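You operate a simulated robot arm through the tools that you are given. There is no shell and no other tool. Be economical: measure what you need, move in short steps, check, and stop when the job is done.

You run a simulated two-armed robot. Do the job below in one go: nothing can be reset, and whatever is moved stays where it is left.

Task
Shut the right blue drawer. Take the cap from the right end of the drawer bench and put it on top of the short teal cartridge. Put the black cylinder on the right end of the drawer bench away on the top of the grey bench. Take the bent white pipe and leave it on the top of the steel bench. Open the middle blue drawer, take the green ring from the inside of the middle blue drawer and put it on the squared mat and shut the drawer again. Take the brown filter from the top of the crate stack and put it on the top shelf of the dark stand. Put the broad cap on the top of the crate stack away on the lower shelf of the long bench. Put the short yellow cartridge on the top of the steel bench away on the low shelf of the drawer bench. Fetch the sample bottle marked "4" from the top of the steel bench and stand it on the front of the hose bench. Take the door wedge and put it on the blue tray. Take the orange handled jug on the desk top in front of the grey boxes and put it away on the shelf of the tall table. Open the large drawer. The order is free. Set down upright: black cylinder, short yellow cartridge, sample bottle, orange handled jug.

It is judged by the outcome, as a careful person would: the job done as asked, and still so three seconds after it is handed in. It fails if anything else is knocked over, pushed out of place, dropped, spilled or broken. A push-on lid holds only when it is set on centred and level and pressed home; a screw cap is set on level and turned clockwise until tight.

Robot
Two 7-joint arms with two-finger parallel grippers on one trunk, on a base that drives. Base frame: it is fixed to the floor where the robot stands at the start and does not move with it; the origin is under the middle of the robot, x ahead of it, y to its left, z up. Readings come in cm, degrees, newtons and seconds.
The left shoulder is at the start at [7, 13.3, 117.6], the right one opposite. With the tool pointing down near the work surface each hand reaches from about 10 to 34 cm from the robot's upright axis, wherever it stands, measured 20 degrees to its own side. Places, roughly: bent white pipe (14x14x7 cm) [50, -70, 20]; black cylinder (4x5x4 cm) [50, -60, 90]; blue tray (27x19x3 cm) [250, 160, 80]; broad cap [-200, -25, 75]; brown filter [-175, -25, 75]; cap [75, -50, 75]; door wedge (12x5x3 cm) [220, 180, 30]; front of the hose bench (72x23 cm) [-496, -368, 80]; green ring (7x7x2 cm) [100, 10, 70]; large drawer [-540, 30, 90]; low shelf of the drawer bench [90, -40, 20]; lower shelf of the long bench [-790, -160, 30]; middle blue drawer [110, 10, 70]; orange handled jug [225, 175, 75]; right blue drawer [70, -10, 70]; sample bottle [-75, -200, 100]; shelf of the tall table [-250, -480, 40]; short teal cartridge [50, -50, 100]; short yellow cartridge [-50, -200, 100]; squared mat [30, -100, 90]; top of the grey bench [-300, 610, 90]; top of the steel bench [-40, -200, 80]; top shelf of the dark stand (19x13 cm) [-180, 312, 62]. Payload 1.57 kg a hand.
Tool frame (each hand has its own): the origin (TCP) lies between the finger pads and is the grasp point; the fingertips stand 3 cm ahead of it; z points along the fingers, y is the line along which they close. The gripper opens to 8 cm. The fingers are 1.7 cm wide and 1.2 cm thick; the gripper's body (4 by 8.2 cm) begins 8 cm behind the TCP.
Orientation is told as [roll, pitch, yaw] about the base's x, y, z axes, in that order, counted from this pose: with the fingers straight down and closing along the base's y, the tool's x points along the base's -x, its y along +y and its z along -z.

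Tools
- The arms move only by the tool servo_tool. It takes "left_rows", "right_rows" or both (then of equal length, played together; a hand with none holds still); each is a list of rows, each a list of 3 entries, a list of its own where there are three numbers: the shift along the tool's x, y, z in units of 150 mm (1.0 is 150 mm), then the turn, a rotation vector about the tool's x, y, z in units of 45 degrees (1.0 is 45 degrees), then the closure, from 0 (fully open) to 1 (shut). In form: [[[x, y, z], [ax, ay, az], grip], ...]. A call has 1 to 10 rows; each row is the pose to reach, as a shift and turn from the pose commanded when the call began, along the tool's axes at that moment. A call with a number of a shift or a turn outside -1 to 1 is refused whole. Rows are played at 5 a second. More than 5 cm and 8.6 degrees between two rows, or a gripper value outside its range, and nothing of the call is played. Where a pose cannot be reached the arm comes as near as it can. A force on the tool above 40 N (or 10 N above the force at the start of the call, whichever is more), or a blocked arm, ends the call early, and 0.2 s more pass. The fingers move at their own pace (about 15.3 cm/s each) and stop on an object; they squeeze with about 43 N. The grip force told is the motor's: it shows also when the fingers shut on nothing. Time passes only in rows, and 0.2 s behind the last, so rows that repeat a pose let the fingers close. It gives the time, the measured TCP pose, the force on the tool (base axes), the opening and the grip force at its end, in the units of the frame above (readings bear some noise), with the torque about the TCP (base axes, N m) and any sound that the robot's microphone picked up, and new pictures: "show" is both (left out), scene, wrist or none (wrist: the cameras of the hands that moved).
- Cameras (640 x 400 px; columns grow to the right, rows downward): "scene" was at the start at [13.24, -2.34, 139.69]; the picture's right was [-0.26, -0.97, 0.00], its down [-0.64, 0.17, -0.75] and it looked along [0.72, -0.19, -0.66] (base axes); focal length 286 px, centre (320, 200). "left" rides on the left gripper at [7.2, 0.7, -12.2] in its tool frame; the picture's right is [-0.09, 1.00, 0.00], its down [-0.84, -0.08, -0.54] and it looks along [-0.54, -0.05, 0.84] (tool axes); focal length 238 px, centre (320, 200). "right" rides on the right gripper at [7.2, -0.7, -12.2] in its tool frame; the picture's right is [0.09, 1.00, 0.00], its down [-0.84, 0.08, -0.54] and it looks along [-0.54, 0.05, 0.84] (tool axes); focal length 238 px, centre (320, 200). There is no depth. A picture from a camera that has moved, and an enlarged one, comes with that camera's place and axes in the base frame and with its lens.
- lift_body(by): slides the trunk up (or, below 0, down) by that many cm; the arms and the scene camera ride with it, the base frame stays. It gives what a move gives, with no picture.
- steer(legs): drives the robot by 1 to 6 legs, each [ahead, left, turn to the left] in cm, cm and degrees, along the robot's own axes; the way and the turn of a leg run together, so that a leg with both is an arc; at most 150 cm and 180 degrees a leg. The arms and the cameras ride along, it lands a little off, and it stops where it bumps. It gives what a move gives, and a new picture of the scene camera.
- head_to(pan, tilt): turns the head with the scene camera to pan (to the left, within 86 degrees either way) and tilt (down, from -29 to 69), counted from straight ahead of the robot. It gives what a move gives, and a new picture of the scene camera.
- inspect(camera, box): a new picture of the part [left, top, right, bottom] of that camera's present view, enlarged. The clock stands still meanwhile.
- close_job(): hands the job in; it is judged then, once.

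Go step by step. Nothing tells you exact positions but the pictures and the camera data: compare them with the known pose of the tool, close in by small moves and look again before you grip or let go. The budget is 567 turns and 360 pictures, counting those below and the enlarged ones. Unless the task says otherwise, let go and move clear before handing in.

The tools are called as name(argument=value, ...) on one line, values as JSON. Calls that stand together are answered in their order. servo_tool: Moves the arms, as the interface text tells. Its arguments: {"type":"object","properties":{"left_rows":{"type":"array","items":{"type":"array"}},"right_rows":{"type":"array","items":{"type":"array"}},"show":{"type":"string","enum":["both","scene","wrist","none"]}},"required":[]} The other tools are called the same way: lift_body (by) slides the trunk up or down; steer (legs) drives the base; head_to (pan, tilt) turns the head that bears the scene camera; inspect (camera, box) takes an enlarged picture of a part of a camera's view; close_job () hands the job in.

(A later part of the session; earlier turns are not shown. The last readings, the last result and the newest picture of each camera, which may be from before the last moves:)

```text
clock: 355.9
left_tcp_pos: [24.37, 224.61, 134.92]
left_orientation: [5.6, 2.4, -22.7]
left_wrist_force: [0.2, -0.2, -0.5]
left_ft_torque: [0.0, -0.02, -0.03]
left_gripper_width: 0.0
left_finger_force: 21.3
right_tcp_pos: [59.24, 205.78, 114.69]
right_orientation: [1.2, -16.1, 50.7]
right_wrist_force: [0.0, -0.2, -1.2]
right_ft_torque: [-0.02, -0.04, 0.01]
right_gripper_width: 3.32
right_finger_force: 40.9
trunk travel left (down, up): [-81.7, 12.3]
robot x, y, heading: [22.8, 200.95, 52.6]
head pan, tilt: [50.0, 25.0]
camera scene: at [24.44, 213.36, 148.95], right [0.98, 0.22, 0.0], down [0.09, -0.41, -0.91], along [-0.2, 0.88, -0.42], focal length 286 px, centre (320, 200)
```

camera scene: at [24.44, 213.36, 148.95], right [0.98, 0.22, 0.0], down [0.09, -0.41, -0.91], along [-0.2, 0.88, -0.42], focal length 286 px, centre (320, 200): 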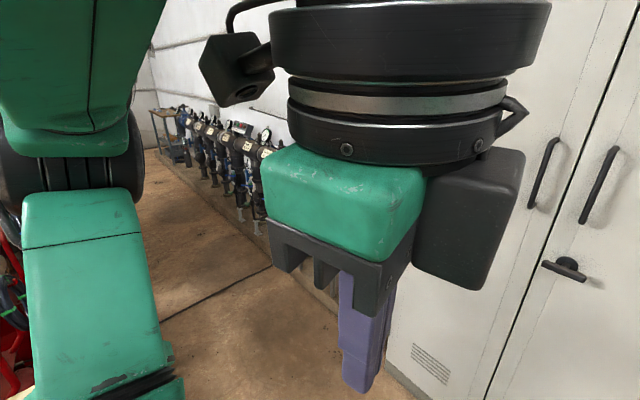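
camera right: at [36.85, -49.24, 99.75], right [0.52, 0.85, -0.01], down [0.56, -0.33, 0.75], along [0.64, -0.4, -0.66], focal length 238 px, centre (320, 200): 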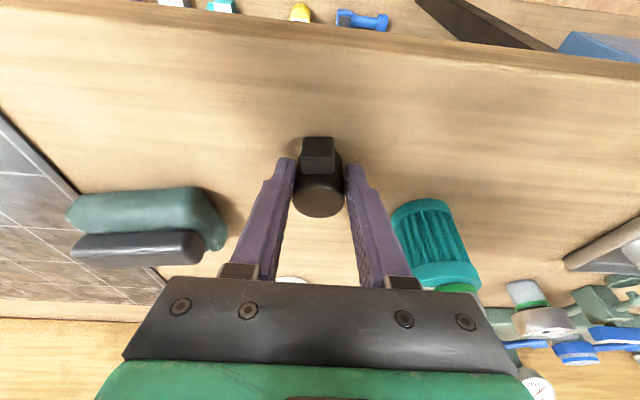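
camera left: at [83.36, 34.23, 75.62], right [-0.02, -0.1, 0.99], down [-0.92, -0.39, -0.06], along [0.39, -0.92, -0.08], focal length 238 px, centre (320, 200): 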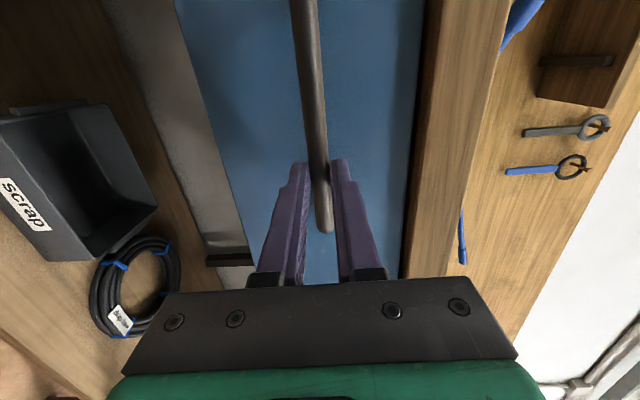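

The aisle along the manifold is clear to the bench at its end. Proceed around the chairs and strafe left.

steer(legs=[[46, 20, 0], [20, 44, 0], [0, 120, 0]])

head_to(pan=20, tilt=30)

```text
clock: 367.1
left_tcp_pos: [-82.67, 389.0, 134.98]
left_orientation: [5.4, 2.5, -22.7]
left_wrist_force: [0.0, -0.9, 0.6]
left_ft_torque: [0.04, 0.01, -0.01]
left_gripper_width: 0.01
left_finger_force: 21.3
right_tcp_pos: [-47.89, 370.24, 114.65]
right_orientation: [1.3, -16.1, 50.7]
right_wrist_force: [0.4, 1.0, -1.4]
right_ft_torque: [-0.04, 0.04, 0.0]
right_gripper_width: 3.32
right_finger_force: 40.9
trunk travel left (down, up): [-81.7, 12.3]
robot x, y, heading: [-84.01, 364.79, 52.4]
head pan, tilt: [50.0, 25.0]
camera scene: at [-82.6, 377.73, 148.95], right [0.98, 0.22, 0.0], down [0.09, -0.41, -0.91], along [-0.2, 0.88, -0.42], focal length 286 px, centre (320, 200)
```

scene: 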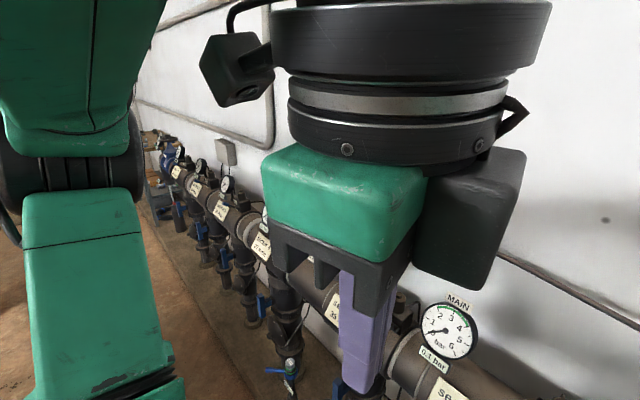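

```text
clock: 368.0
left_tcp_pos: [-82.85, 389.09, 134.93]
left_orientation: [5.6, 2.4, -22.6]
left_wrist_force: [0.4, 0.1, 0.8]
left_ft_torque: [0.02, 0.01, 0.02]
left_gripper_width: 0.0
left_finger_force: 21.3
right_tcp_pos: [-47.9, 370.3, 114.6]
right_orientation: [1.2, -16.0, 50.7]
right_wrist_force: [0.4, -0.6, -0.8]
right_ft_torque: [-0.02, 0.0, -0.02]
right_gripper_width: 3.32
right_finger_force: 41.1
trunk travel left (down, up): [-81.7, 12.3]
robot x, y, heading: [-83.74, 365.28, 52.5]
head pan, tilt: [20.0, 30.0]
camera scene: at [-77.98, 377.42, 148.15], right [0.95, -0.3, 0.0], down [-0.15, -0.48, -0.87], along [0.26, 0.83, -0.5], focal length 286 px, centre (320, 200)
```

scene: 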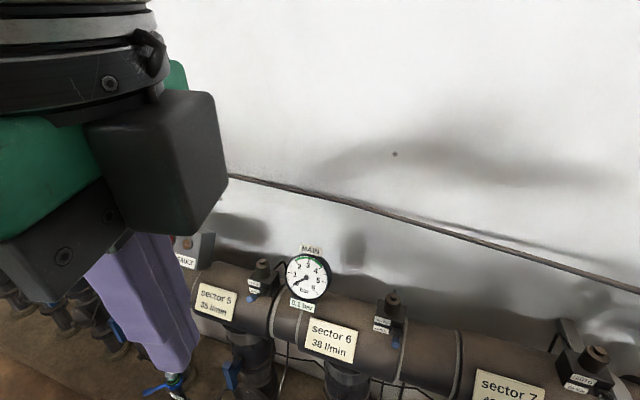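

Aligned with the aisle. Strafe 160 more and look at the bench.

steer(legs=[[0, 80, 0], [0, 70, 0]])

head_to(pan=30, tilt=35)

```text
clock: 375.7
left_tcp_pos: [-199.7, 480.03, 134.91]
left_orientation: [5.5, 2.5, -23.0]
left_wrist_force: [-0.1, -0.2, 0.8]
left_ft_torque: [0.02, 0.03, 0.03]
left_gripper_width: 0.03
left_finger_force: 21.5
right_tcp_pos: [-164.89, 460.97, 114.59]
right_orientation: [1.3, -16.1, 50.3]
right_wrist_force: [0.5, -0.2, -1.0]
right_ft_torque: [-0.04, 0.04, 0.03]
right_gripper_width: 3.28
right_finger_force: 41.2
trunk travel left (down, up): [-81.7, 12.3]
robot x, y, heading: [-201.25, 455.85, 52.4]
head pan, tilt: [20.0, 30.0]
camera scene: at [-194.97, 468.32, 148.15], right [0.95, -0.31, 0.0], down [-0.15, -0.48, -0.87], along [0.26, 0.82, -0.5], focal length 286 px, centre (320, 200)
```

scene: 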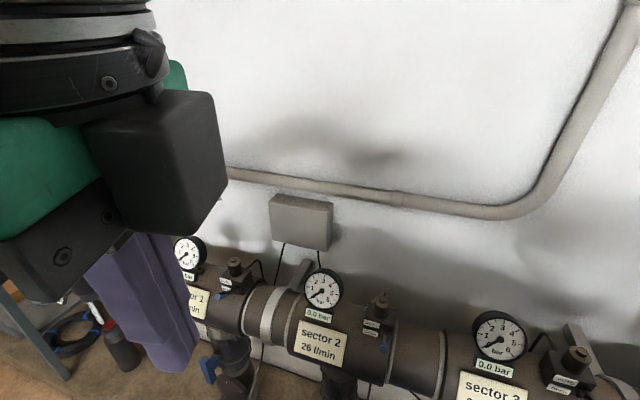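

```text
clock: 376.4
left_tcp_pos: [-199.88, 480.15, 135.0]
left_orientation: [5.6, 2.4, -23.0]
left_wrist_force: [-0.4, 0.0, 0.5]
left_ft_torque: [0.0, 0.01, -0.03]
left_gripper_width: 0.0
left_finger_force: 21.6
right_tcp_pos: [-164.95, 460.98, 114.61]
right_orientation: [1.3, -16.1, 50.4]
right_wrist_force: [-0.2, 0.5, -1.1]
right_ft_torque: [-0.04, 0.01, 0.01]
right_gripper_width: 3.33
right_finger_force: 41.5
trunk travel left (down, up): [-81.7, 12.3]
robot x, y, heading: [-200.83, 456.05, 52.1]
head pan, tilt: [30.0, 35.0]
camera scene: at [-196.66, 468.52, 147.37], right [0.99, -0.14, 0.0], down [-0.08, -0.57, -0.82], along [0.11, 0.81, -0.57], focal length 286 px, centre (320, 200)
```

scene: 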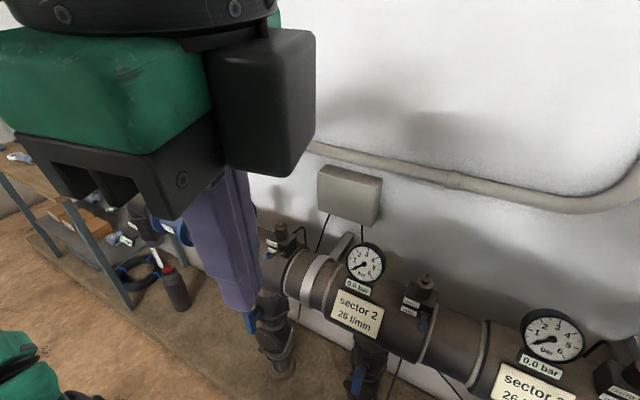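

steer(legs=[[0, 75, 0], [0, 60, 0]])

head_to(pan=5, tilt=40)

```text
clock: 383.5
left_tcp_pos: [-307.92, 562.74, 134.93]
left_orientation: [5.6, 2.5, -22.4]
left_wrist_force: [-0.5, 0.4, 0.5]
left_ft_torque: [0.01, -0.01, 0.0]
left_gripper_width: 0.0
left_finger_force: 21.1
right_tcp_pos: [-272.99, 543.94, 114.53]
right_orientation: [1.3, -16.1, 50.8]
right_wrist_force: [0.0, -0.7, -0.4]
right_ft_torque: [0.0, 0.03, 0.01]
right_gripper_width: 3.31
right_finger_force: 40.7
trunk travel left (down, up): [-81.7, 12.3]
robot x, y, heading: [-309.11, 538.35, 52.6]
head pan, tilt: [30.0, 35.0]
camera scene: at [-304.7, 551.2, 147.37], right [0.99, -0.12, 0.0], down [-0.07, -0.57, -0.82], along [0.1, 0.81, -0.57], focal length 286 px, centre (320, 200)
```

scene: 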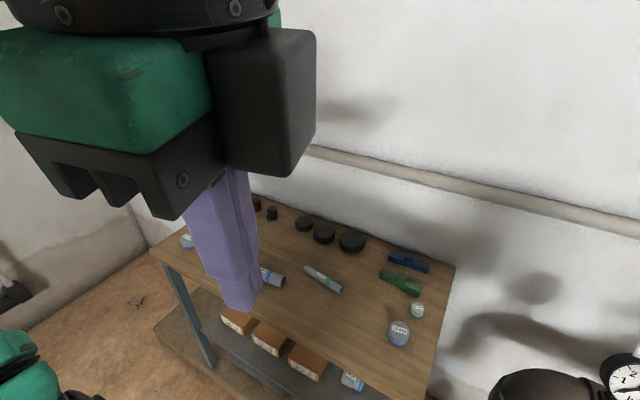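

```text
clock: 384.4
left_tcp_pos: [-308.07, 562.86, 134.94]
left_orientation: [5.4, 2.4, -22.4]
left_wrist_force: [0.1, 0.7, 0.2]
left_ft_torque: [-0.01, -0.01, 0.04]
left_gripper_width: 0.01
left_finger_force: 20.7
right_tcp_pos: [-273.12, 544.13, 114.65]
right_orientation: [1.2, -15.9, 50.9]
right_wrist_force: [0.2, -0.2, -0.8]
right_ft_torque: [-0.04, -0.01, 0.02]
right_gripper_width: 3.33
right_finger_force: 41.2
trunk travel left (down, up): [-81.7, 12.3]
robot x, y, heading: [-309.05, 538.7, 52.7]
head pan, tilt: [5.0, 40.0]
camera scene: at [-301.45, 549.78, 146.61], right [0.85, -0.53, 0.0], down [-0.34, -0.54, -0.77], along [0.41, 0.65, -0.64], focal length 286 px, centre (320, 200)
```

scene: 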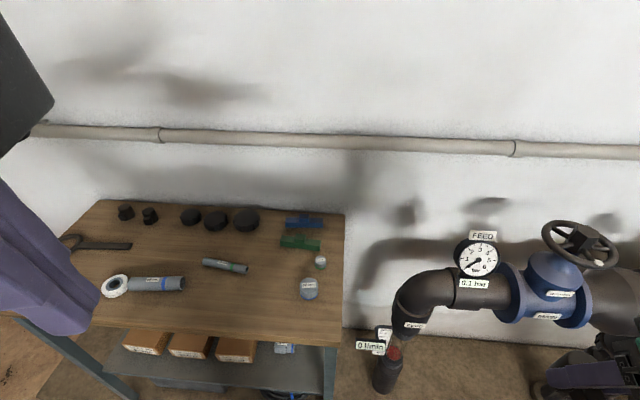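

Grey bench in view with free space at the front. Move left 46 and ahead 8, extend the arm over the free spot.

steer(legs=[[0, 46, 0], [8, 0, 0]])

servo_tool(right_rows=[[[-0.22, 0, 0.06], [0, 0, 0], 1], [[-0.45, 0, 0.13], [0, 0, 0], 1], [[-0.67, 0, 0.19], [0, 0, 0], 1], [[-0.9, 0, 0.257], [0, 0, 0], 1]], show="both")

```text
clock: 387.8
left_tcp_pos: [-340.05, 596.95, 135.17]
left_orientation: [5.9, 2.4, -22.9]
left_wrist_force: [0.1, -1.0, 0.3]
left_ft_torque: [0.02, -0.03, 0.01]
left_gripper_width: 0.0
left_finger_force: 21.2
right_tcp_pos: [-305.11, 578.03, 114.78]
right_orientation: [1.3, -16.4, 50.5]
right_wrist_force: [0.4, -0.4, -1.0]
right_ft_torque: [0.02, -0.02, 0.0]
right_gripper_width: 3.32
right_finger_force: 40.9
trunk travel left (down, up): [-81.7, 12.3]
robot x, y, heading: [-341.08, 573.33, 52.5]
head pan, tilt: [5.0, 40.0]
camera scene: at [-333.52, 583.78, 146.68], right [0.84, -0.54, 0.0], down [-0.34, -0.54, -0.77], along [0.41, 0.65, -0.64], focal length 286 px, centre (320, 200)
```

scene: 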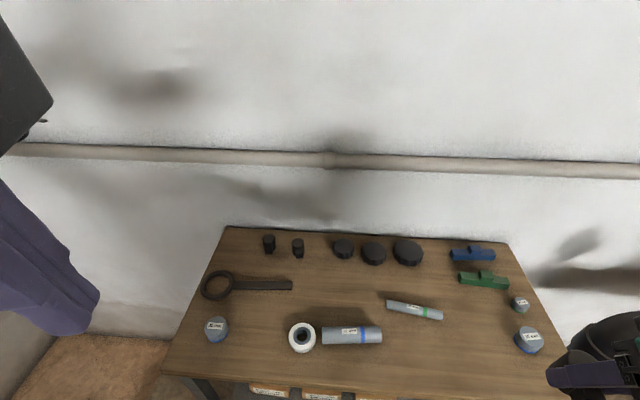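

```text
clock: 388.8
left_tcp_pos: [-339.47, 597.74, 134.85]
left_orientation: [5.4, 2.4, -22.9]
left_wrist_force: [0.7, -0.8, -0.5]
left_ft_torque: [-0.02, 0.04, -0.02]
left_gripper_width: 0.02
left_finger_force: 21.4
right_tcp_pos: [-295.75, 589.31, 114.71]
right_orientation: [1.3, -15.9, 50.3]
right_wrist_force: [1.0, 0.4, -0.7]
right_ft_torque: [-0.07, 0.01, -0.01]
right_gripper_width: 3.3
right_finger_force: 41.1
trunk travel left (down, up): [-81.7, 12.3]
robot x, y, heading: [-341.02, 573.59, 52.9]
head pan, tilt: [5.0, 40.0]
camera scene: at [-332.93, 584.62, 146.58], right [0.84, -0.54, 0.0], down [-0.35, -0.54, -0.76], along [0.41, 0.64, -0.64], focal length 286 px, centre (320, 200)
camera right: at [-301.8, 580.97, 124.42], right [-0.83, 0.56, 0.0], down [0.37, 0.55, 0.75], along [0.43, 0.62, -0.66], focal length 238 px, centre (320, 200)
```

scene: 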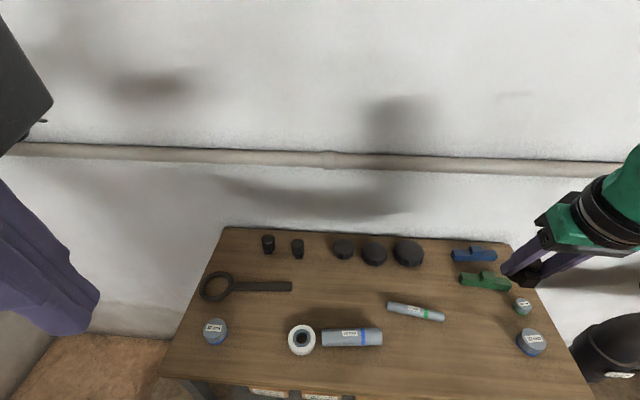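
right: 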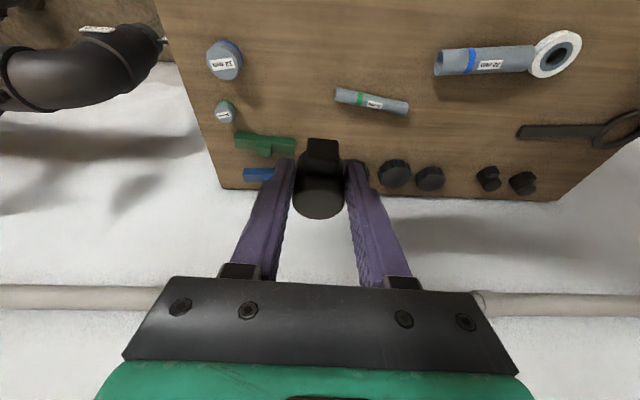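

The spot right below the hand is free. Lower onto it.

lift_body(by=-20)

servo_tool(right_rows=[[[0.018, 0, 0.064], [0, 0, 0], 1], [[0.036, 0, 0.128], [0, 0, 0], 1]], show="wrist")

```text
clock: 391.0
left_tcp_pos: [-339.79, 597.48, 114.95]
left_orientation: [5.5, 2.4, -22.9]
left_wrist_force: [0.5, 0.2, -0.8]
left_ft_torque: [-0.02, 0.02, -0.01]
left_gripper_width: 0.0
left_finger_force: 21.3
right_tcp_pos: [-295.86, 589.2, 94.7]
right_orientation: [1.3, -16.1, 50.6]
right_wrist_force: [-0.5, 0.3, -0.5]
right_ft_torque: [0.0, 0.01, 0.0]
right_gripper_width: 3.31
right_finger_force: 40.9
trunk travel left (down, up): [-61.7, 32.3]
robot x, y, heading: [-341.09, 573.44, 52.0]
head pan, tilt: [5.0, 40.0]
```

```text
clock: 391.6
left_tcp_pos: [-339.73, 597.49, 114.97]
left_orientation: [5.6, 2.4, -22.9]
left_wrist_force: [0.2, 0.7, 0.0]
left_ft_torque: [0.0, 0.03, -0.02]
left_gripper_width: 0.01
left_finger_force: 21.2
right_tcp_pos: [-296.18, 589.41, 92.82]
right_orientation: [1.3, -16.2, 50.5]
right_wrist_force: [-0.7, -0.4, 0.3]
right_ft_torque: [0.0, 0.04, -0.01]
right_gripper_width: 3.3
right_finger_force: 41.2
trunk travel left (down, up): [-61.7, 32.3]
robot x, y, heading: [-341.07, 573.35, 52.1]
head pan, tilt: [5.0, 40.0]
camera right: at [-302.13, 580.84, 102.54], right [-0.83, 0.56, -0.01], down [0.36, 0.55, 0.75], along [0.43, 0.62, -0.66], focal length 238 px, centre (320, 200)
```

right: 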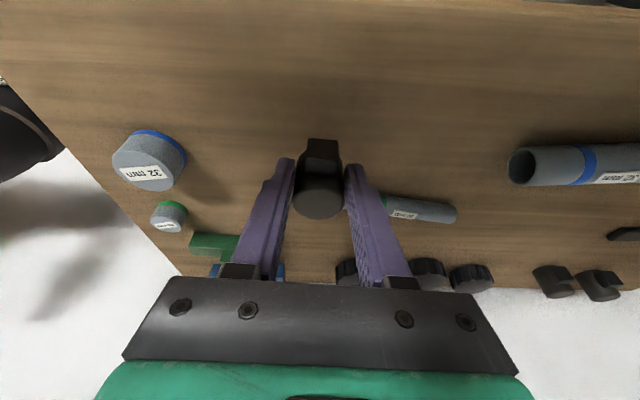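

Free all round. Continue down gently until contact.

servo_tool(right_rows=[[[0.009, 0, 0.032], [0, 0, 0], 1], [[0.018, 0, 0.064], [0, 0, 0], 1], [[0.027, 0, 0.096], [0, 0, 0], 1], [[0.036, 0, 0.128], [0, 0, 0], 1], [[0.045, 0, 0.16], [0, 0, 0], 1]], show="none")

```text
clock: 392.8
left_tcp_pos: [-339.91, 597.47, 114.95]
left_orientation: [5.6, 2.4, -22.8]
left_wrist_force: [0.0, -0.6, -0.5]
left_ft_torque: [0.02, 0.0, 0.0]
left_gripper_width: 0.0
left_finger_force: 21.6
right_tcp_pos: [-296.2, 589.19, 90.11]
right_orientation: [1.2, -16.1, 50.5]
right_wrist_force: [0.0, 0.0, -0.5]
right_ft_torque: [-0.02, 0.04, 0.04]
right_gripper_width: 3.3
right_finger_force: 41.3
trunk travel left (down, up): [-61.7, 32.3]
robot x, y, heading: [-340.98, 573.22, 52.5]
head pan, tilt: [5.0, 40.0]
```

servo_tool(right_rows=[[[0.009, 0, 0.032], [0, 0, 0], 1], [[0.018, 0, 0.064], [0, 0, 0], 1], [[0.027, 0, 0.096], [0, 0, 0], 1]], show="wrist")

```text
clock: 393.6
left_tcp_pos: [-340.26, 597.25, 115.08]
left_orientation: [5.9, 2.3, -22.9]
left_wrist_force: [-0.2, -0.4, 0.4]
left_ft_torque: [-0.02, -0.02, -0.01]
left_gripper_width: 0.01
left_finger_force: 21.3
right_tcp_pos: [-296.24, 589.26, 89.2]
right_orientation: [1.2, -16.8, 50.4]
right_wrist_force: [4.1, -2.1, 35.4]
right_ft_torque: [-0.02, -0.78, -0.05]
right_gripper_width: 3.34
right_finger_force: 41.3
trunk travel left (down, up): [-61.7, 32.3]
robot x, y, heading: [-340.79, 573.34, 52.3]
head pan, tilt: [5.0, 40.0]
camera right: at [-302.34, 580.67, 98.87], right [-0.83, 0.56, -0.01], down [0.36, 0.54, 0.76], along [0.43, 0.63, -0.65], focal length 238 px, centre (320, 200)
```

right: 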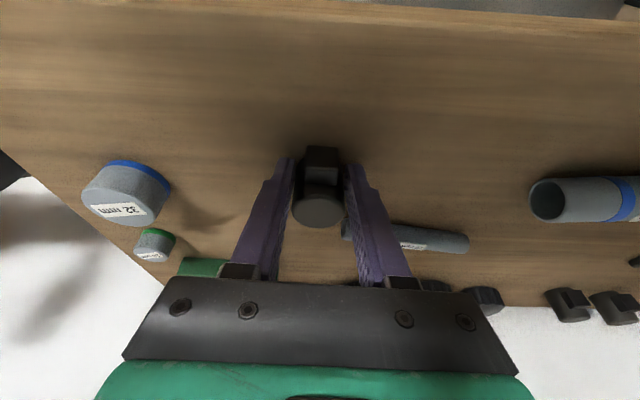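

Contact. Open and rise straight up.

servo_tool(right_rows=[[[-0.005, 0, -0.018], [0, 0, 0], 1], [[-0.005, 0, -0.018], [0, 0, 0], 0.3], [[-0.005, 0, -0.018], [0, 0, 0], 0.3], [[-0.06, 0, -0.2], [0, 0, 0], 0.3], [[-0.12, 0, -0.42], [0, 0, 0], 0.3], [[-0.19, 0, -0.65], [0, 0, 0], 0.3]], show="wrist")

```text
clock: 395.0
left_tcp_pos: [-339.73, 597.56, 114.93]
left_orientation: [5.7, 2.3, -22.9]
left_wrist_force: [0.8, -0.5, 0.5]
left_ft_torque: [0.01, 0.0, -0.01]
left_gripper_width: 0.0
left_finger_force: 21.0
right_tcp_pos: [-295.55, 589.29, 98.97]
right_orientation: [1.2, -16.0, 50.5]
right_wrist_force: [-0.1, 0.7, 0.7]
right_ft_torque: [-0.03, 0.04, 0.06]
right_gripper_width: 5.59
right_finger_force: 0.1
trunk travel left (down, up): [-61.7, 32.3]
robot x, y, heading: [-340.87, 573.51, 52.4]
head pan, tilt: [5.0, 40.0]
camera right: at [-301.54, 580.86, 108.71], right [-0.83, 0.56, 0.0], down [0.37, 0.55, 0.75], along [0.43, 0.62, -0.66], focal length 238 px, centre (320, 200)
```

right: 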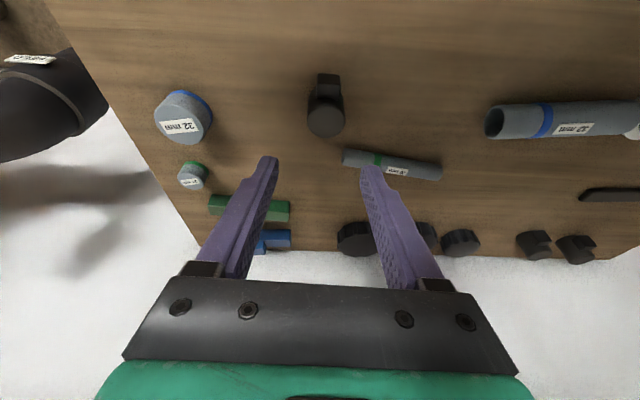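

Black cylinder stands on the grey bench. Raise and retrace the aisle toward the desk.

lift_body(by=20)

servo_tool(right_rows=[[[0.2, 0, -0.05], [0, 0, 0], 0.5], [[0.4, 0, -0.1], [0, 0, 0], 0.5], [[0.6, 0, -0.15], [0, 0, 0], 0.5]], show="none")

steer(legs=[[-8, -46, 0], [0, -135, 0], [0, -150, 0], [0, -120, 0], [-20, -44, 0], [-46, -20, 0]])

```text
clock: 397.2
left_tcp_pos: [-339.8, 597.43, 134.94]
left_orientation: [5.7, 2.4, -22.9]
left_wrist_force: [0.1, 1.0, 0.0]
left_ft_torque: [0.0, 0.01, -0.01]
left_gripper_width: 0.01
left_finger_force: 21.5
right_tcp_pos: [-295.56, 589.42, 118.94]
right_orientation: [1.3, -16.1, 50.4]
right_wrist_force: [0.4, -0.5, 0.0]
right_ft_torque: [0.01, 0.01, 0.0]
right_gripper_width: 5.6
right_finger_force: 0.0
trunk travel left (down, up): [-81.7, 12.3]
robot x, y, heading: [-341.26, 573.27, 52.4]
head pan, tilt: [5.0, 40.0]
```

```text
clock: 398.0
left_tcp_pos: [-339.92, 597.42, 135.08]
left_orientation: [5.7, 2.4, -22.8]
left_wrist_force: [-0.5, 0.0, 0.2]
left_ft_torque: [0.04, -0.03, -0.02]
left_gripper_width: 0.01
left_finger_force: 21.6
right_tcp_pos: [-301.67, 582.29, 118.68]
right_orientation: [1.1, -16.2, 50.6]
right_wrist_force: [0.3, -0.1, -0.1]
right_ft_torque: [0.02, -0.04, -0.03]
right_gripper_width: 3.99
right_finger_force: 0.1
trunk travel left (down, up): [-81.7, 12.3]
robot x, y, heading: [-340.33, 573.37, 52.4]
head pan, tilt: [5.0, 40.0]
```

```text
clock: 418.1
left_tcp_pos: [-8.84, 350.89, 134.83]
left_orientation: [5.8, 0.5, -20.9]
left_wrist_force: [-0.3, -0.9, 0.6]
left_ft_torque: [0.02, -0.04, 0.0]
left_gripper_width: 0.0
left_finger_force: 21.6
right_tcp_pos: [29.95, 336.93, 119.8]
right_orientation: [-1.4, -17.4, 54.4]
right_wrist_force: [-0.4, 0.4, -0.2]
right_ft_torque: [-0.03, 0.01, 0.02]
right_gripper_width: 4.0
right_finger_force: 0.0
trunk travel left (down, up): [-81.7, 12.3]
robot x, y, heading: [-5.1, 325.66, 54.6]
head pan, tilt: [5.0, 40.0]
stopped in leg 4: the robot was blocked; the commanded pose is now the measured one
camera scene: at [-2.27, 338.13, 146.75], right [0.86, -0.51, 0.03], down [-0.3, -0.56, -0.77], along [0.41, 0.65, -0.64], focal length 286 px, centre (320, 200)
```

scene: 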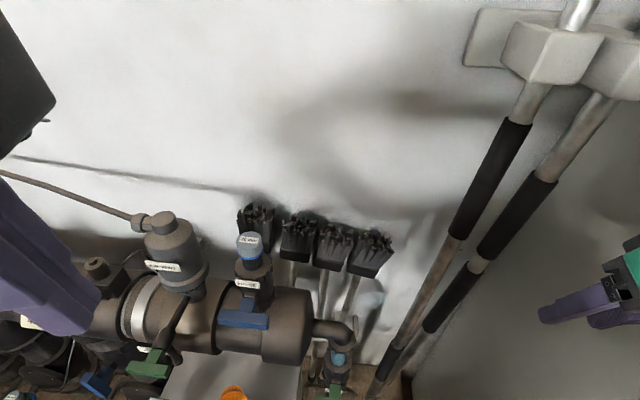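

I drifted too close to the wall and got blocked near the locker. Back straight off.

steer(legs=[[-18, 3, 0]])

head_to(pan=-25, tilt=45)

```text
clock: 419.6
left_tcp_pos: [-17.28, 337.3, 134.96]
left_orientation: [5.4, 2.4, -21.1]
left_wrist_force: [0.2, -0.6, -0.1]
left_ft_torque: [-0.02, -0.03, -0.04]
left_gripper_width: 0.02
left_finger_force: 21.4
right_tcp_pos: [21.04, 323.24, 118.33]
right_orientation: [0.7, -15.9, 53.2]
right_wrist_force: [-0.4, 0.2, 0.3]
right_ft_torque: [-0.01, -0.01, 0.0]
right_gripper_width: 4.01
right_finger_force: 0.0
trunk travel left (down, up): [-81.7, 12.3]
robot x, y, heading: [-17.65, 313.1, 53.9]
head pan, tilt: [5.0, 40.0]
camera scene: at [-10.33, 324.4, 146.58], right [0.86, -0.51, 0.0], down [-0.33, -0.55, -0.76], along [0.39, 0.66, -0.64], focal length 286 px, centre (320, 200)
```

scene: 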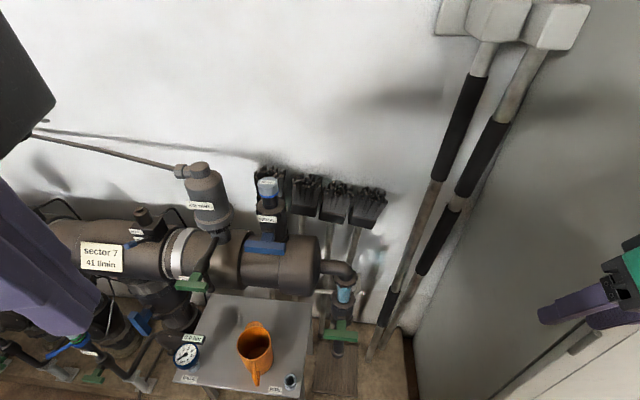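

```text
clock: 420.5
left_tcp_pos: [-17.23, 336.71, 134.95]
left_orientation: [5.7, 2.5, -21.1]
left_wrist_force: [-0.1, -0.7, 0.2]
left_ft_torque: [0.0, 0.03, 0.0]
left_gripper_width: 0.01
left_finger_force: 20.9
right_tcp_pos: [21.03, 322.94, 118.38]
right_orientation: [0.8, -16.3, 53.3]
right_wrist_force: [-0.5, 0.4, 0.3]
right_ft_torque: [-0.01, -0.01, -0.02]
right_gripper_width: 4.0
right_finger_force: 0.2
trunk travel left (down, up): [-81.7, 12.3]
robot x, y, heading: [-17.55, 312.98, 54.1]
head pan, tilt: [-25.0, 45.0]
camera scene: at [-7.58, 320.6, 145.89], right [0.49, -0.87, 0.0], down [-0.62, -0.34, -0.71], along [0.62, 0.34, -0.71], focal length 286 px, centre (320, 200)
```

scene: 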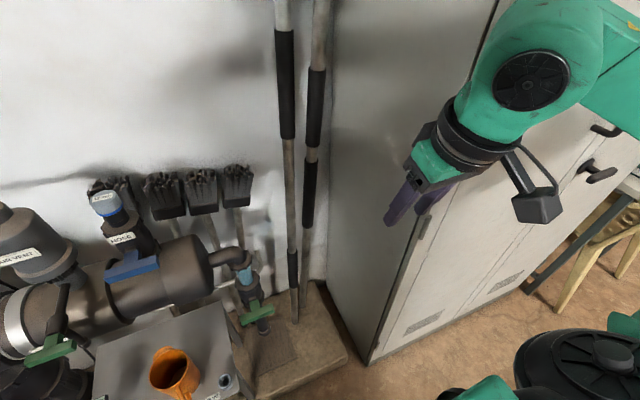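

The right forearm had met the locker corner; nothing moved. Back off further and go round.

steer(legs=[[-22, 0, 0], [4, -50, 0], [-48, -51, -1.4]])

```text
clock: 428.2
left_tcp_pos: [24.1, 223.68, 135.03]
left_orientation: [5.5, 2.6, -23.4]
left_wrist_force: [0.5, 0.8, -0.2]
left_ft_torque: [-0.01, 0.06, 0.0]
left_gripper_width: 0.0
left_finger_force: 21.1
right_tcp_pos: [61.77, 208.23, 118.38]
right_orientation: [0.8, -16.1, 51.0]
right_wrist_force: [-0.3, -0.8, -0.1]
right_ft_torque: [-0.04, 0.01, -0.04]
right_gripper_width: 4.0
right_finger_force: 0.0
trunk travel left (down, up): [-81.7, 12.3]
robot x, y, heading: [22.57, 199.69, 51.9]
head pan, tilt: [-25.0, 45.0]
camera scene: at [33.19, 207.11, 145.87], right [0.45, -0.89, 0.0], down [-0.63, -0.32, -0.71], along [0.63, 0.32, -0.71], focal length 286 px, centre (320, 200)
```

scene: 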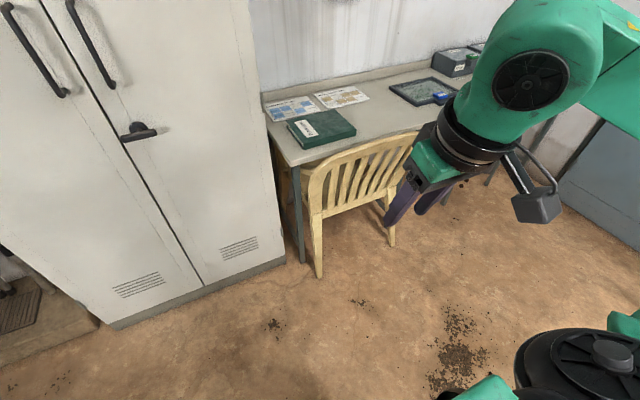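

Now drive right along the desk to face the jug, tray and wedge.

steer(legs=[[15, -75, 0], [15, -75, 0.8]])

head_to(pan=-10, tilt=35)

```text
clock: 436.1
left_tcp_pos: [161.05, 153.93, 135.0]
left_orientation: [5.6, 2.4, -22.6]
left_wrist_force: [0.1, -0.2, -0.4]
left_ft_torque: [0.04, 0.0, -0.03]
left_gripper_width: 0.0
left_finger_force: 21.5
right_tcp_pos: [198.96, 138.93, 118.53]
right_orientation: [0.7, -16.2, 51.9]
right_wrist_force: [-0.3, -0.1, 0.6]
right_ft_torque: [0.0, 0.0, 0.01]
right_gripper_width: 4.0
right_finger_force: 0.2
trunk travel left (down, up): [-81.7, 12.3]
robot x, y, heading: [160.17, 130.06, 52.5]
head pan, tilt: [-25.0, 45.0]
camera scene: at [170.32, 137.51, 145.89], right [0.46, -0.89, 0.0], down [-0.63, -0.33, -0.71], along [0.63, 0.33, -0.71], focal length 286 px, centre (320, 200)
```

scene: 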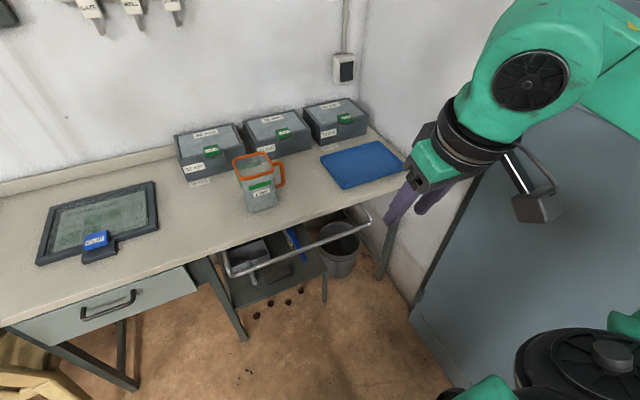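

```text
clock: 436.9
left_tcp_pos: [161.12, 153.94, 135.02]
left_orientation: [5.6, 2.5, -22.6]
left_wrist_force: [-0.3, 0.8, -0.4]
left_ft_torque: [0.0, -0.02, 0.02]
left_gripper_width: 0.0
left_finger_force: 21.5
right_tcp_pos: [199.03, 139.04, 118.37]
right_orientation: [0.8, -16.2, 51.9]
right_wrist_force: [0.2, -0.5, -0.1]
right_ft_torque: [-0.02, -0.01, -0.01]
right_gripper_width: 4.0
right_finger_force: 0.0
trunk travel left (down, up): [-81.7, 12.3]
robot x, y, heading: [160.26, 129.92, 52.6]
head pan, tilt: [-10.0, 35.0]
camera scene: at [169.73, 139.63, 147.36], right [0.68, -0.74, 0.0], down [-0.42, -0.39, -0.82], along [0.6, 0.55, -0.57], focal length 286 px, centre (320, 200)
```

scene: 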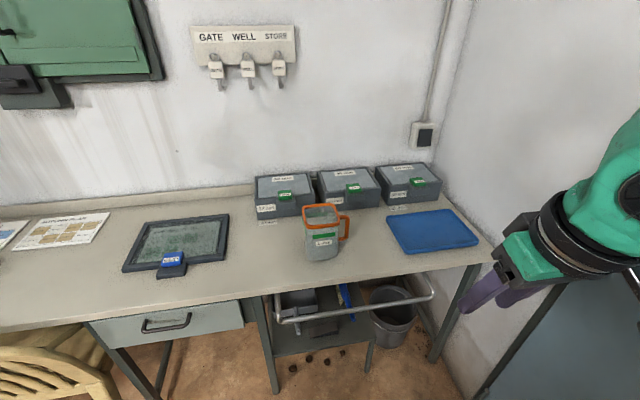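

inspect(camera="scene", box=[240, 190, 480, 400])

```text
1.90 times, centred on (360, 295) of scene
camera zoom: at [169.73, 139.63, 147.36], right [0.68, -0.74, 0.0], down [-0.42, -0.39, -0.82], along [0.6, 0.55, -0.57], focal length 546 px, centre (244, 19)
```

zoom: 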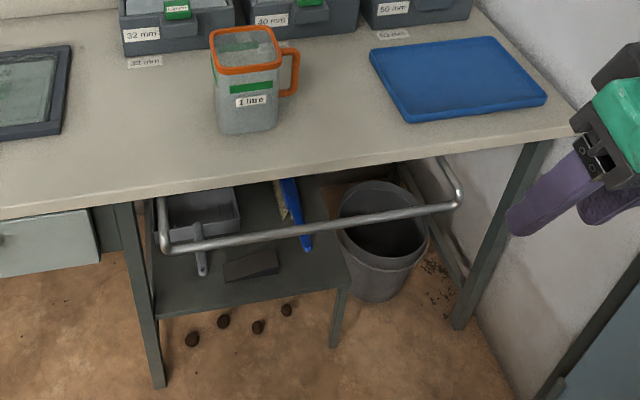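

The door wedge is on the low shelf at about [222,185,30], lying along the desk, behind a rail. I'll turn the right hand so it closes front-to-back, and lower the trunk.

servo_tool(right_rows=[[[0, 0, 0], [0, 0, 0.17], 0], [[0, 0, 0], [0, 0, 0.34], 0], [[0, 0, 0], [0, 0, 0.51], 0], [[0, 0, 0], [0, 0, 0.68], 0], [[0, 0, 0], [0, 0, 0.85], 0], [[0, 0, 0], [0, 0, 1], 0]], show="none")

servo_tool(right_rows=[[[0, 0, 0], [0, 0, 0.17], 0], [[0, 0, 0], [0, 0, 0.34], 0], [[0, 0, 0], [0, 0, 0.51], 0], [[0, 0, 0], [0, 0, 0.68], 0], [[0, 0, 0], [0, 0, 0.85], 0], [[0, 0, 0], [0, 0, 1], 0]], show="none")

servo_tool(right_rows=[[[0.25, 0.2, 0], [0, 0, 0], 0], [[0.5, 0.4, 0], [0, 0, 0], 0], [[0.7, 0.6, 0], [0, 0, 0], 0], [[0.8, 0.75, 0], [0, 0, 0], 0]], show="none")

```text
clock: 438.3
left_tcp_pos: [161.18, 153.81, 134.99]
left_orientation: [5.6, 2.5, -22.6]
left_wrist_force: [-0.2, -0.5, -0.2]
left_ft_torque: [0.01, 0.01, -0.03]
left_gripper_width: 0.0
left_finger_force: 21.6
right_tcp_pos: [198.95, 138.88, 118.34]
right_orientation: [12.1, -10.8, 5.7]
right_wrist_force: [-0.5, -0.6, 0.4]
right_ft_torque: [0.04, -0.05, -0.02]
right_gripper_width: 7.98
right_finger_force: 0.0
trunk travel left (down, up): [-81.7, 12.3]
robot x, y, heading: [160.18, 129.81, 52.8]
head pan, tilt: [-10.0, 35.0]
```

```text
clock: 439.7
left_tcp_pos: [161.1, 153.96, 135.08]
left_orientation: [5.7, 2.5, -22.6]
left_wrist_force: [0.3, 0.3, -0.7]
left_ft_torque: [-0.02, 0.01, -0.01]
left_gripper_width: 0.0
left_finger_force: 21.5
right_tcp_pos: [199.02, 139.08, 118.47]
right_orientation: [16.2, 0.8, -38.0]
right_wrist_force: [-0.6, -0.5, 0.0]
right_ft_torque: [-0.01, -0.01, 0.01]
right_gripper_width: 8.01
right_finger_force: 0.0
trunk travel left (down, up): [-81.7, 12.3]
robot x, y, heading: [160.49, 129.8, 52.8]
head pan, tilt: [-10.0, 35.0]
```

```text
clock: 440.7
left_tcp_pos: [161.07, 153.98, 134.89]
left_orientation: [5.5, 2.5, -22.6]
left_wrist_force: [-0.4, -0.7, -0.3]
left_ft_torque: [-0.04, 0.0, 0.01]
left_gripper_width: 0.05
left_finger_force: 21.1
right_tcp_pos: [196.16, 155.17, 121.6]
right_orientation: [16.1, 0.8, -37.9]
right_wrist_force: [0.6, 0.0, 0.0]
right_ft_torque: [-0.01, -0.03, 0.05]
right_gripper_width: 8.0
right_finger_force: 0.1
trunk travel left (down, up): [-81.7, 12.3]
robot x, y, heading: [160.21, 129.89, 52.7]
head pan, tilt: [-10.0, 35.0]
```

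lift_body(by=-40)

lift_body(by=-38)

head_to(pan=-10, tilt=25)

inspect(camera="right", box=[0, 0, 640, 400])

```text
clock: 444.5
left_tcp_pos: [161.01, 153.85, 94.94]
left_orientation: [5.6, 2.5, -22.6]
left_wrist_force: [-0.8, 0.3, -0.4]
left_ft_torque: [0.01, -0.01, 0.01]
left_gripper_width: 0.0
left_finger_force: 21.6
right_tcp_pos: [196.11, 155.13, 81.65]
right_orientation: [16.2, 0.8, -38.0]
right_wrist_force: [0.7, 0.1, -0.5]
right_ft_torque: [0.01, -0.02, 0.01]
right_gripper_width: 8.0
right_finger_force: 0.0
trunk travel left (down, up): [-41.7, 52.3]
robot x, y, heading: [160.41, 129.61, 52.7]
head pan, tilt: [-10.0, 35.0]
```

```text
clock: 448.2
left_tcp_pos: [161.02, 153.89, 56.87]
left_orientation: [5.6, 2.5, -22.6]
left_wrist_force: [0.0, 0.2, 0.4]
left_ft_torque: [0.02, 0.01, 0.0]
left_gripper_width: 0.02
left_finger_force: 21.6
right_tcp_pos: [196.23, 154.99, 43.63]
right_orientation: [16.1, 0.8, -37.8]
right_wrist_force: [0.0, 0.2, -0.4]
right_ft_torque: [-0.01, 0.0, 0.0]
right_gripper_width: 7.99
right_finger_force: 0.1
trunk travel left (down, up): [-3.7, 90.3]
robot x, y, heading: [160.06, 130.06, 52.5]
head pan, tilt: [-10.0, 35.0]
```

```text
clock: 448.9
left_tcp_pos: [161.22, 153.97, 56.96]
left_orientation: [5.6, 2.5, -22.6]
left_wrist_force: [0.2, 0.7, 0.5]
left_ft_torque: [-0.01, -0.01, -0.01]
left_gripper_width: 0.0
left_finger_force: 21.6
right_tcp_pos: [196.18, 154.96, 43.72]
right_orientation: [16.3, 0.9, -37.9]
right_wrist_force: [0.0, -0.3, 0.7]
right_ft_torque: [0.04, 0.02, 0.01]
right_gripper_width: 8.01
right_finger_force: 0.1
trunk travel left (down, up): [-3.7, 90.3]
robot x, y, heading: [160.21, 129.52, 52.8]
head pan, tilt: [-10.0, 25.0]
camera scene: at [169.99, 139.93, 70.94], right [0.68, -0.74, 0.0], down [-0.31, -0.29, -0.91], along [0.67, 0.61, -0.42], focal length 286 px, centre (320, 200)
```

scene: 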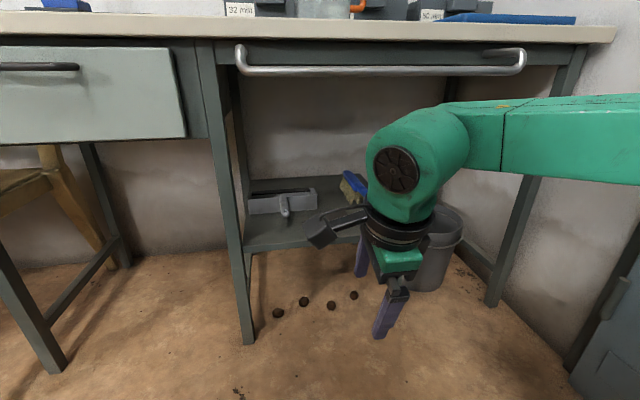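

```text
1.00 times, centred on (320, 200) of right (not enlarged: the box is as wide or as high as the picture)
camera zoom: at [188.03, 156.17, 55.34], right [0.52, 0.81, 0.28], down [0.62, -0.58, 0.53], along [0.59, -0.1, -0.8], focal length 238 px, centre (320, 200)
```

zoom: 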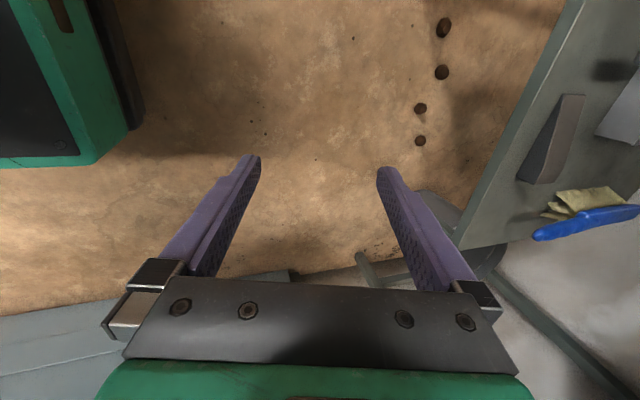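

Wedge is clear to see. I'll test the arm's reach: reduce tilt to ~6° and extend 9 cm forward here.

servo_tool(right_rows=[[[0, 0, 0], [0.11, 0, 0], 0], [[0, 0, 0], [0.22, 0, 0], 0], [[0, 0.15, 0.04], [0.22, 0, 0], 0], [[0, 0.3, 0.08], [0.22, 0, 0], 0], [[0, 0.45, 0.12], [0.22, 0, 0], 0], [[0, 0.58, 0.16], [0.22, 0, 0], 0]], show="none")

servo_tool(right_rows=[[[0, -0.02, 0.2], [0, 0, 0], 0], [[0, -0.04, 0.4], [0, 0, 0], 0], [[0, -0.06, 0.6], [0, 0, 0], 0], [[0, -0.07, 0.7], [0, 0, 0], 0]], show="none")

```text
clock: 450.3
left_tcp_pos: [161.25, 153.83, 56.95]
left_orientation: [5.7, 2.6, -22.6]
left_wrist_force: [0.3, -0.9, -0.5]
left_ft_torque: [0.01, 0.0, 0.0]
left_gripper_width: 0.0
left_finger_force: 21.4
right_tcp_pos: [201.41, 161.76, 43.69]
right_orientation: [6.2, 0.4, -37.4]
right_wrist_force: [0.4, 0.1, 0.9]
right_ft_torque: [-0.01, -0.03, -0.04]
right_gripper_width: 8.0
right_finger_force: 0.1
right hand out of reach, approached as far as the arm can: row 6
trunk travel left (down, up): [-3.7, 90.3]
robot x, y, heading: [159.96, 130.06, 52.7]
head pan, tilt: [-10.0, 25.0]
```

```text
clock: 451.3
left_tcp_pos: [161.14, 153.91, 56.98]
left_orientation: [5.7, 2.5, -22.6]
left_wrist_force: [0.5, -0.3, -1.1]
left_ft_torque: [-0.04, 0.0, 0.0]
left_gripper_width: 0.03
left_finger_force: 21.4
right_tcp_pos: [201.43, 162.17, 33.11]
right_orientation: [6.3, 0.8, -37.8]
right_wrist_force: [0.7, -0.6, 1.0]
right_ft_torque: [0.03, 0.01, -0.04]
right_gripper_width: 7.97
right_finger_force: 0.0
trunk travel left (down, up): [-3.7, 90.3]
robot x, y, heading: [160.0, 130.11, 52.6]
head pan, tilt: [-10.0, 25.0]
```

Reach of 50 cm works. Raise 11 cm again, roll in 33 cm, and look.

servo_tool(right_rows=[[[0, 0.02, -0.2], [0, 0, 0], 0], [[0, 0.04, -0.4], [0, 0, 0], 0], [[0, 0.06, -0.6], [0, 0, 0], 0], [[0, 0.07, -0.75], [0, 0, 0], 0]], show="none")

steer(legs=[[30, -1, 0]])

inspect(camera="right", box=[0, 0, 640, 400])

```text
clock: 452.3
left_tcp_pos: [161.16, 153.99, 56.93]
left_orientation: [5.6, 2.5, -22.6]
left_wrist_force: [0.6, -0.3, 0.3]
left_ft_torque: [-0.01, -0.02, -0.01]
left_gripper_width: 0.01
left_finger_force: 21.3
right_tcp_pos: [202.57, 161.58, 44.43]
right_orientation: [6.1, 0.7, -37.9]
right_wrist_force: [-0.3, 0.3, 0.4]
right_ft_torque: [-0.03, 0.02, -0.04]
right_gripper_width: 8.0
right_finger_force: 0.1
right hand out of reach, approached as far as the arm can: row 4
trunk travel left (down, up): [-3.7, 90.3]
robot x, y, heading: [160.23, 129.76, 52.7]
head pan, tilt: [-10.0, 25.0]
```

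```text
clock: 454.4
left_tcp_pos: [180.03, 177.17, 56.87]
left_orientation: [5.6, 2.6, -22.3]
left_wrist_force: [0.3, -0.5, -0.6]
left_ft_torque: [-0.01, 0.01, -0.02]
left_gripper_width: 0.0
left_finger_force: 21.5
right_tcp_pos: [221.22, 185.08, 44.34]
right_orientation: [6.3, 0.7, -37.7]
right_wrist_force: [0.0, -0.2, -0.1]
right_ft_torque: [-0.01, 0.01, -0.02]
right_gripper_width: 7.99
right_finger_force: 0.0
trunk travel left (down, up): [-3.7, 90.3]
robot x, y, heading: [178.71, 152.93, 52.8]
head pan, tilt: [-10.0, 25.0]
camera scene: at [188.89, 163.22, 70.94], right [0.68, -0.73, 0.0], down [-0.31, -0.29, -0.91], along [0.66, 0.62, -0.42], focal length 286 px, centre (320, 200)
```

scene: 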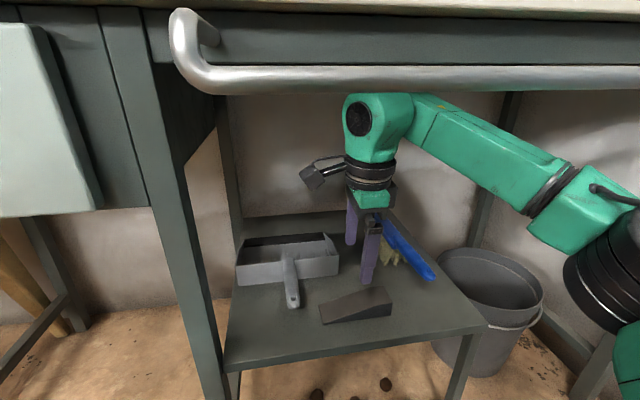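

```text
1.00 times, centred on (320, 200) of right (not enlarged: the box is as wide or as high as the picture)
camera zoom: at [214.31, 187.81, 56.64], right [0.53, 0.84, 0.11], down [0.68, -0.5, 0.54], along [0.51, -0.21, -0.84], focal length 238 px, centre (320, 200)
```

zoom: 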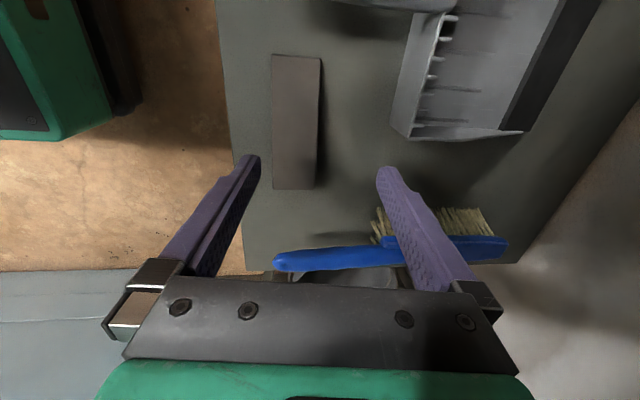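

Wedge's thick end is to the right. Shift slightly and lower 8.5 cm.

servo_tool(right_rows=[[[-0.05, -0.06, 0.15], [0, 0, 0], 0], [[-0.093, -0.12, 0.3], [0, 0, 0], 0], [[-0.093, -0.14, 0.45], [0, 0, 0], 0], [[-0.093, -0.155, 0.57], [0, 0, 0], 0]], show="wrist")

```text
clock: 455.4
left_tcp_pos: [180.04, 177.24, 57.04]
left_orientation: [5.7, 2.5, -22.3]
left_wrist_force: [-0.5, -1.0, -0.3]
left_ft_torque: [-0.01, -0.02, 0.02]
left_gripper_width: 0.0
left_finger_force: 21.1
right_tcp_pos: [221.33, 183.22, 35.65]
right_orientation: [6.2, 0.8, -37.7]
right_wrist_force: [-0.1, 0.2, 0.3]
right_ft_torque: [0.02, -0.01, 0.02]
right_gripper_width: 7.99
right_finger_force: 0.0
trunk travel left (down, up): [-3.7, 90.3]
robot x, y, heading: [178.82, 153.64, 53.1]
head pan, tilt: [-10.0, 25.0]
camera right: at [214.47, 185.98, 47.85], right [0.53, 0.84, 0.11], down [0.68, -0.5, 0.54], along [0.5, -0.21, -0.84], focal length 238 px, centre (320, 200)
```

right: 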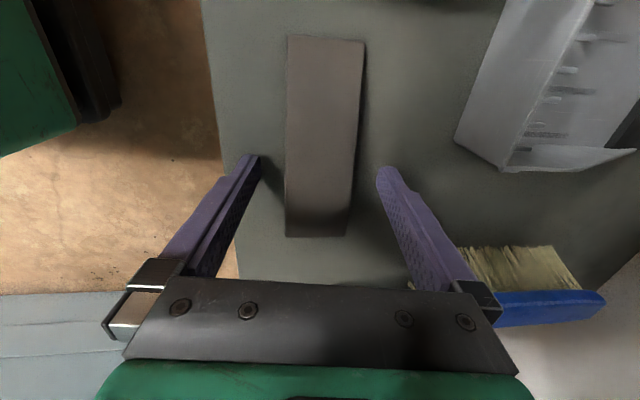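

servo_tool(right_rows=[[[0, -0.003, 0.033], [0, 0, 0], 0], [[0, -0.006, 0.066], [0, 0, 0], 0], [[0, -0.01, 0.1], [0, 0, 0], 0], [[0, -0.013, 0.133], [0, 0, 0], 0], [[0, -0.016, 0.166], [0, 0, 0], 0]], show="none")

```text
clock: 456.0
left_tcp_pos: [179.98, 177.06, 57.0]
left_orientation: [5.8, 2.3, -22.3]
left_wrist_force: [0.6, 0.4, 0.3]
left_ft_torque: [0.0, -0.03, 0.03]
left_gripper_width: 0.0
left_finger_force: 21.4
right_tcp_pos: [221.37, 183.21, 35.63]
right_orientation: [6.8, 1.0, -37.7]
right_wrist_force: [-1.5, -9.7, 21.7]
right_ft_torque: [-1.25, 0.63, 0.22]
right_gripper_width: 8.01
right_finger_force: 0.0
trunk travel left (down, up): [-3.7, 90.3]
robot x, y, heading: [179.15, 153.11, 53.1]
head pan, tilt: [-10.0, 25.0]
stopped in row 3 (right hand): the force on the tool passed its limit at 46 N (the readings are from after the stop); the commanded pose is now the measured one
```

Tips touch the shelf. Close on the wedge.

servo_tool(right_rows=[[[0, 0, -0.02], [0, 0, 0], 0], [[0, 0, -0.02], [0, 0, 0], 1], [[0, 0, -0.02], [0, 0, 0], 1], [[0, 0, -0.02], [0, 0, 0], 1], [[0, 0.01, -0.1], [0, 0, 0], 1], [[0, 0.02, -0.25], [0, 0, 0], 1]], show="wrist")

```text
clock: 457.4
left_tcp_pos: [179.98, 177.07, 56.87]
left_orientation: [5.7, 2.5, -22.4]
left_wrist_force: [-0.1, 0.7, -0.2]
left_ft_torque: [0.01, 0.0, -0.01]
left_gripper_width: 0.0
left_finger_force: 21.1
right_tcp_pos: [221.55, 183.25, 38.92]
right_orientation: [6.5, 0.9, -37.6]
right_wrist_force: [0.2, 0.3, 0.0]
right_ft_torque: [-0.03, -0.01, 0.0]
right_gripper_width: 4.51
right_finger_force: 42.9
trunk travel left (down, up): [-3.7, 90.3]
robot x, y, heading: [179.03, 152.97, 53.0]
head pan, tilt: [-10.0, 25.0]
camera right: at [214.57, 185.89, 51.12], right [0.53, 0.84, 0.11], down [0.68, -0.5, 0.53], along [0.5, -0.21, -0.84], focal length 238 px, centre (320, 200)
```

right: 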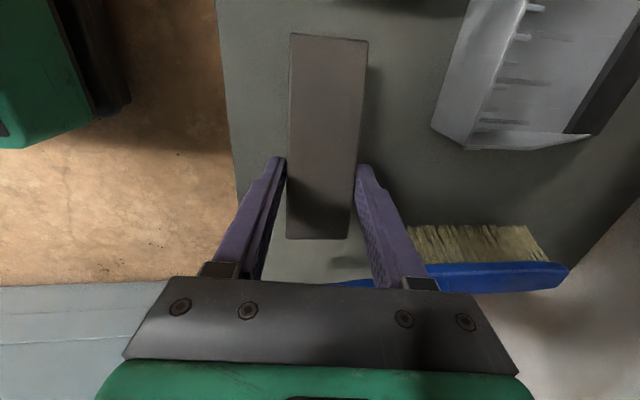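

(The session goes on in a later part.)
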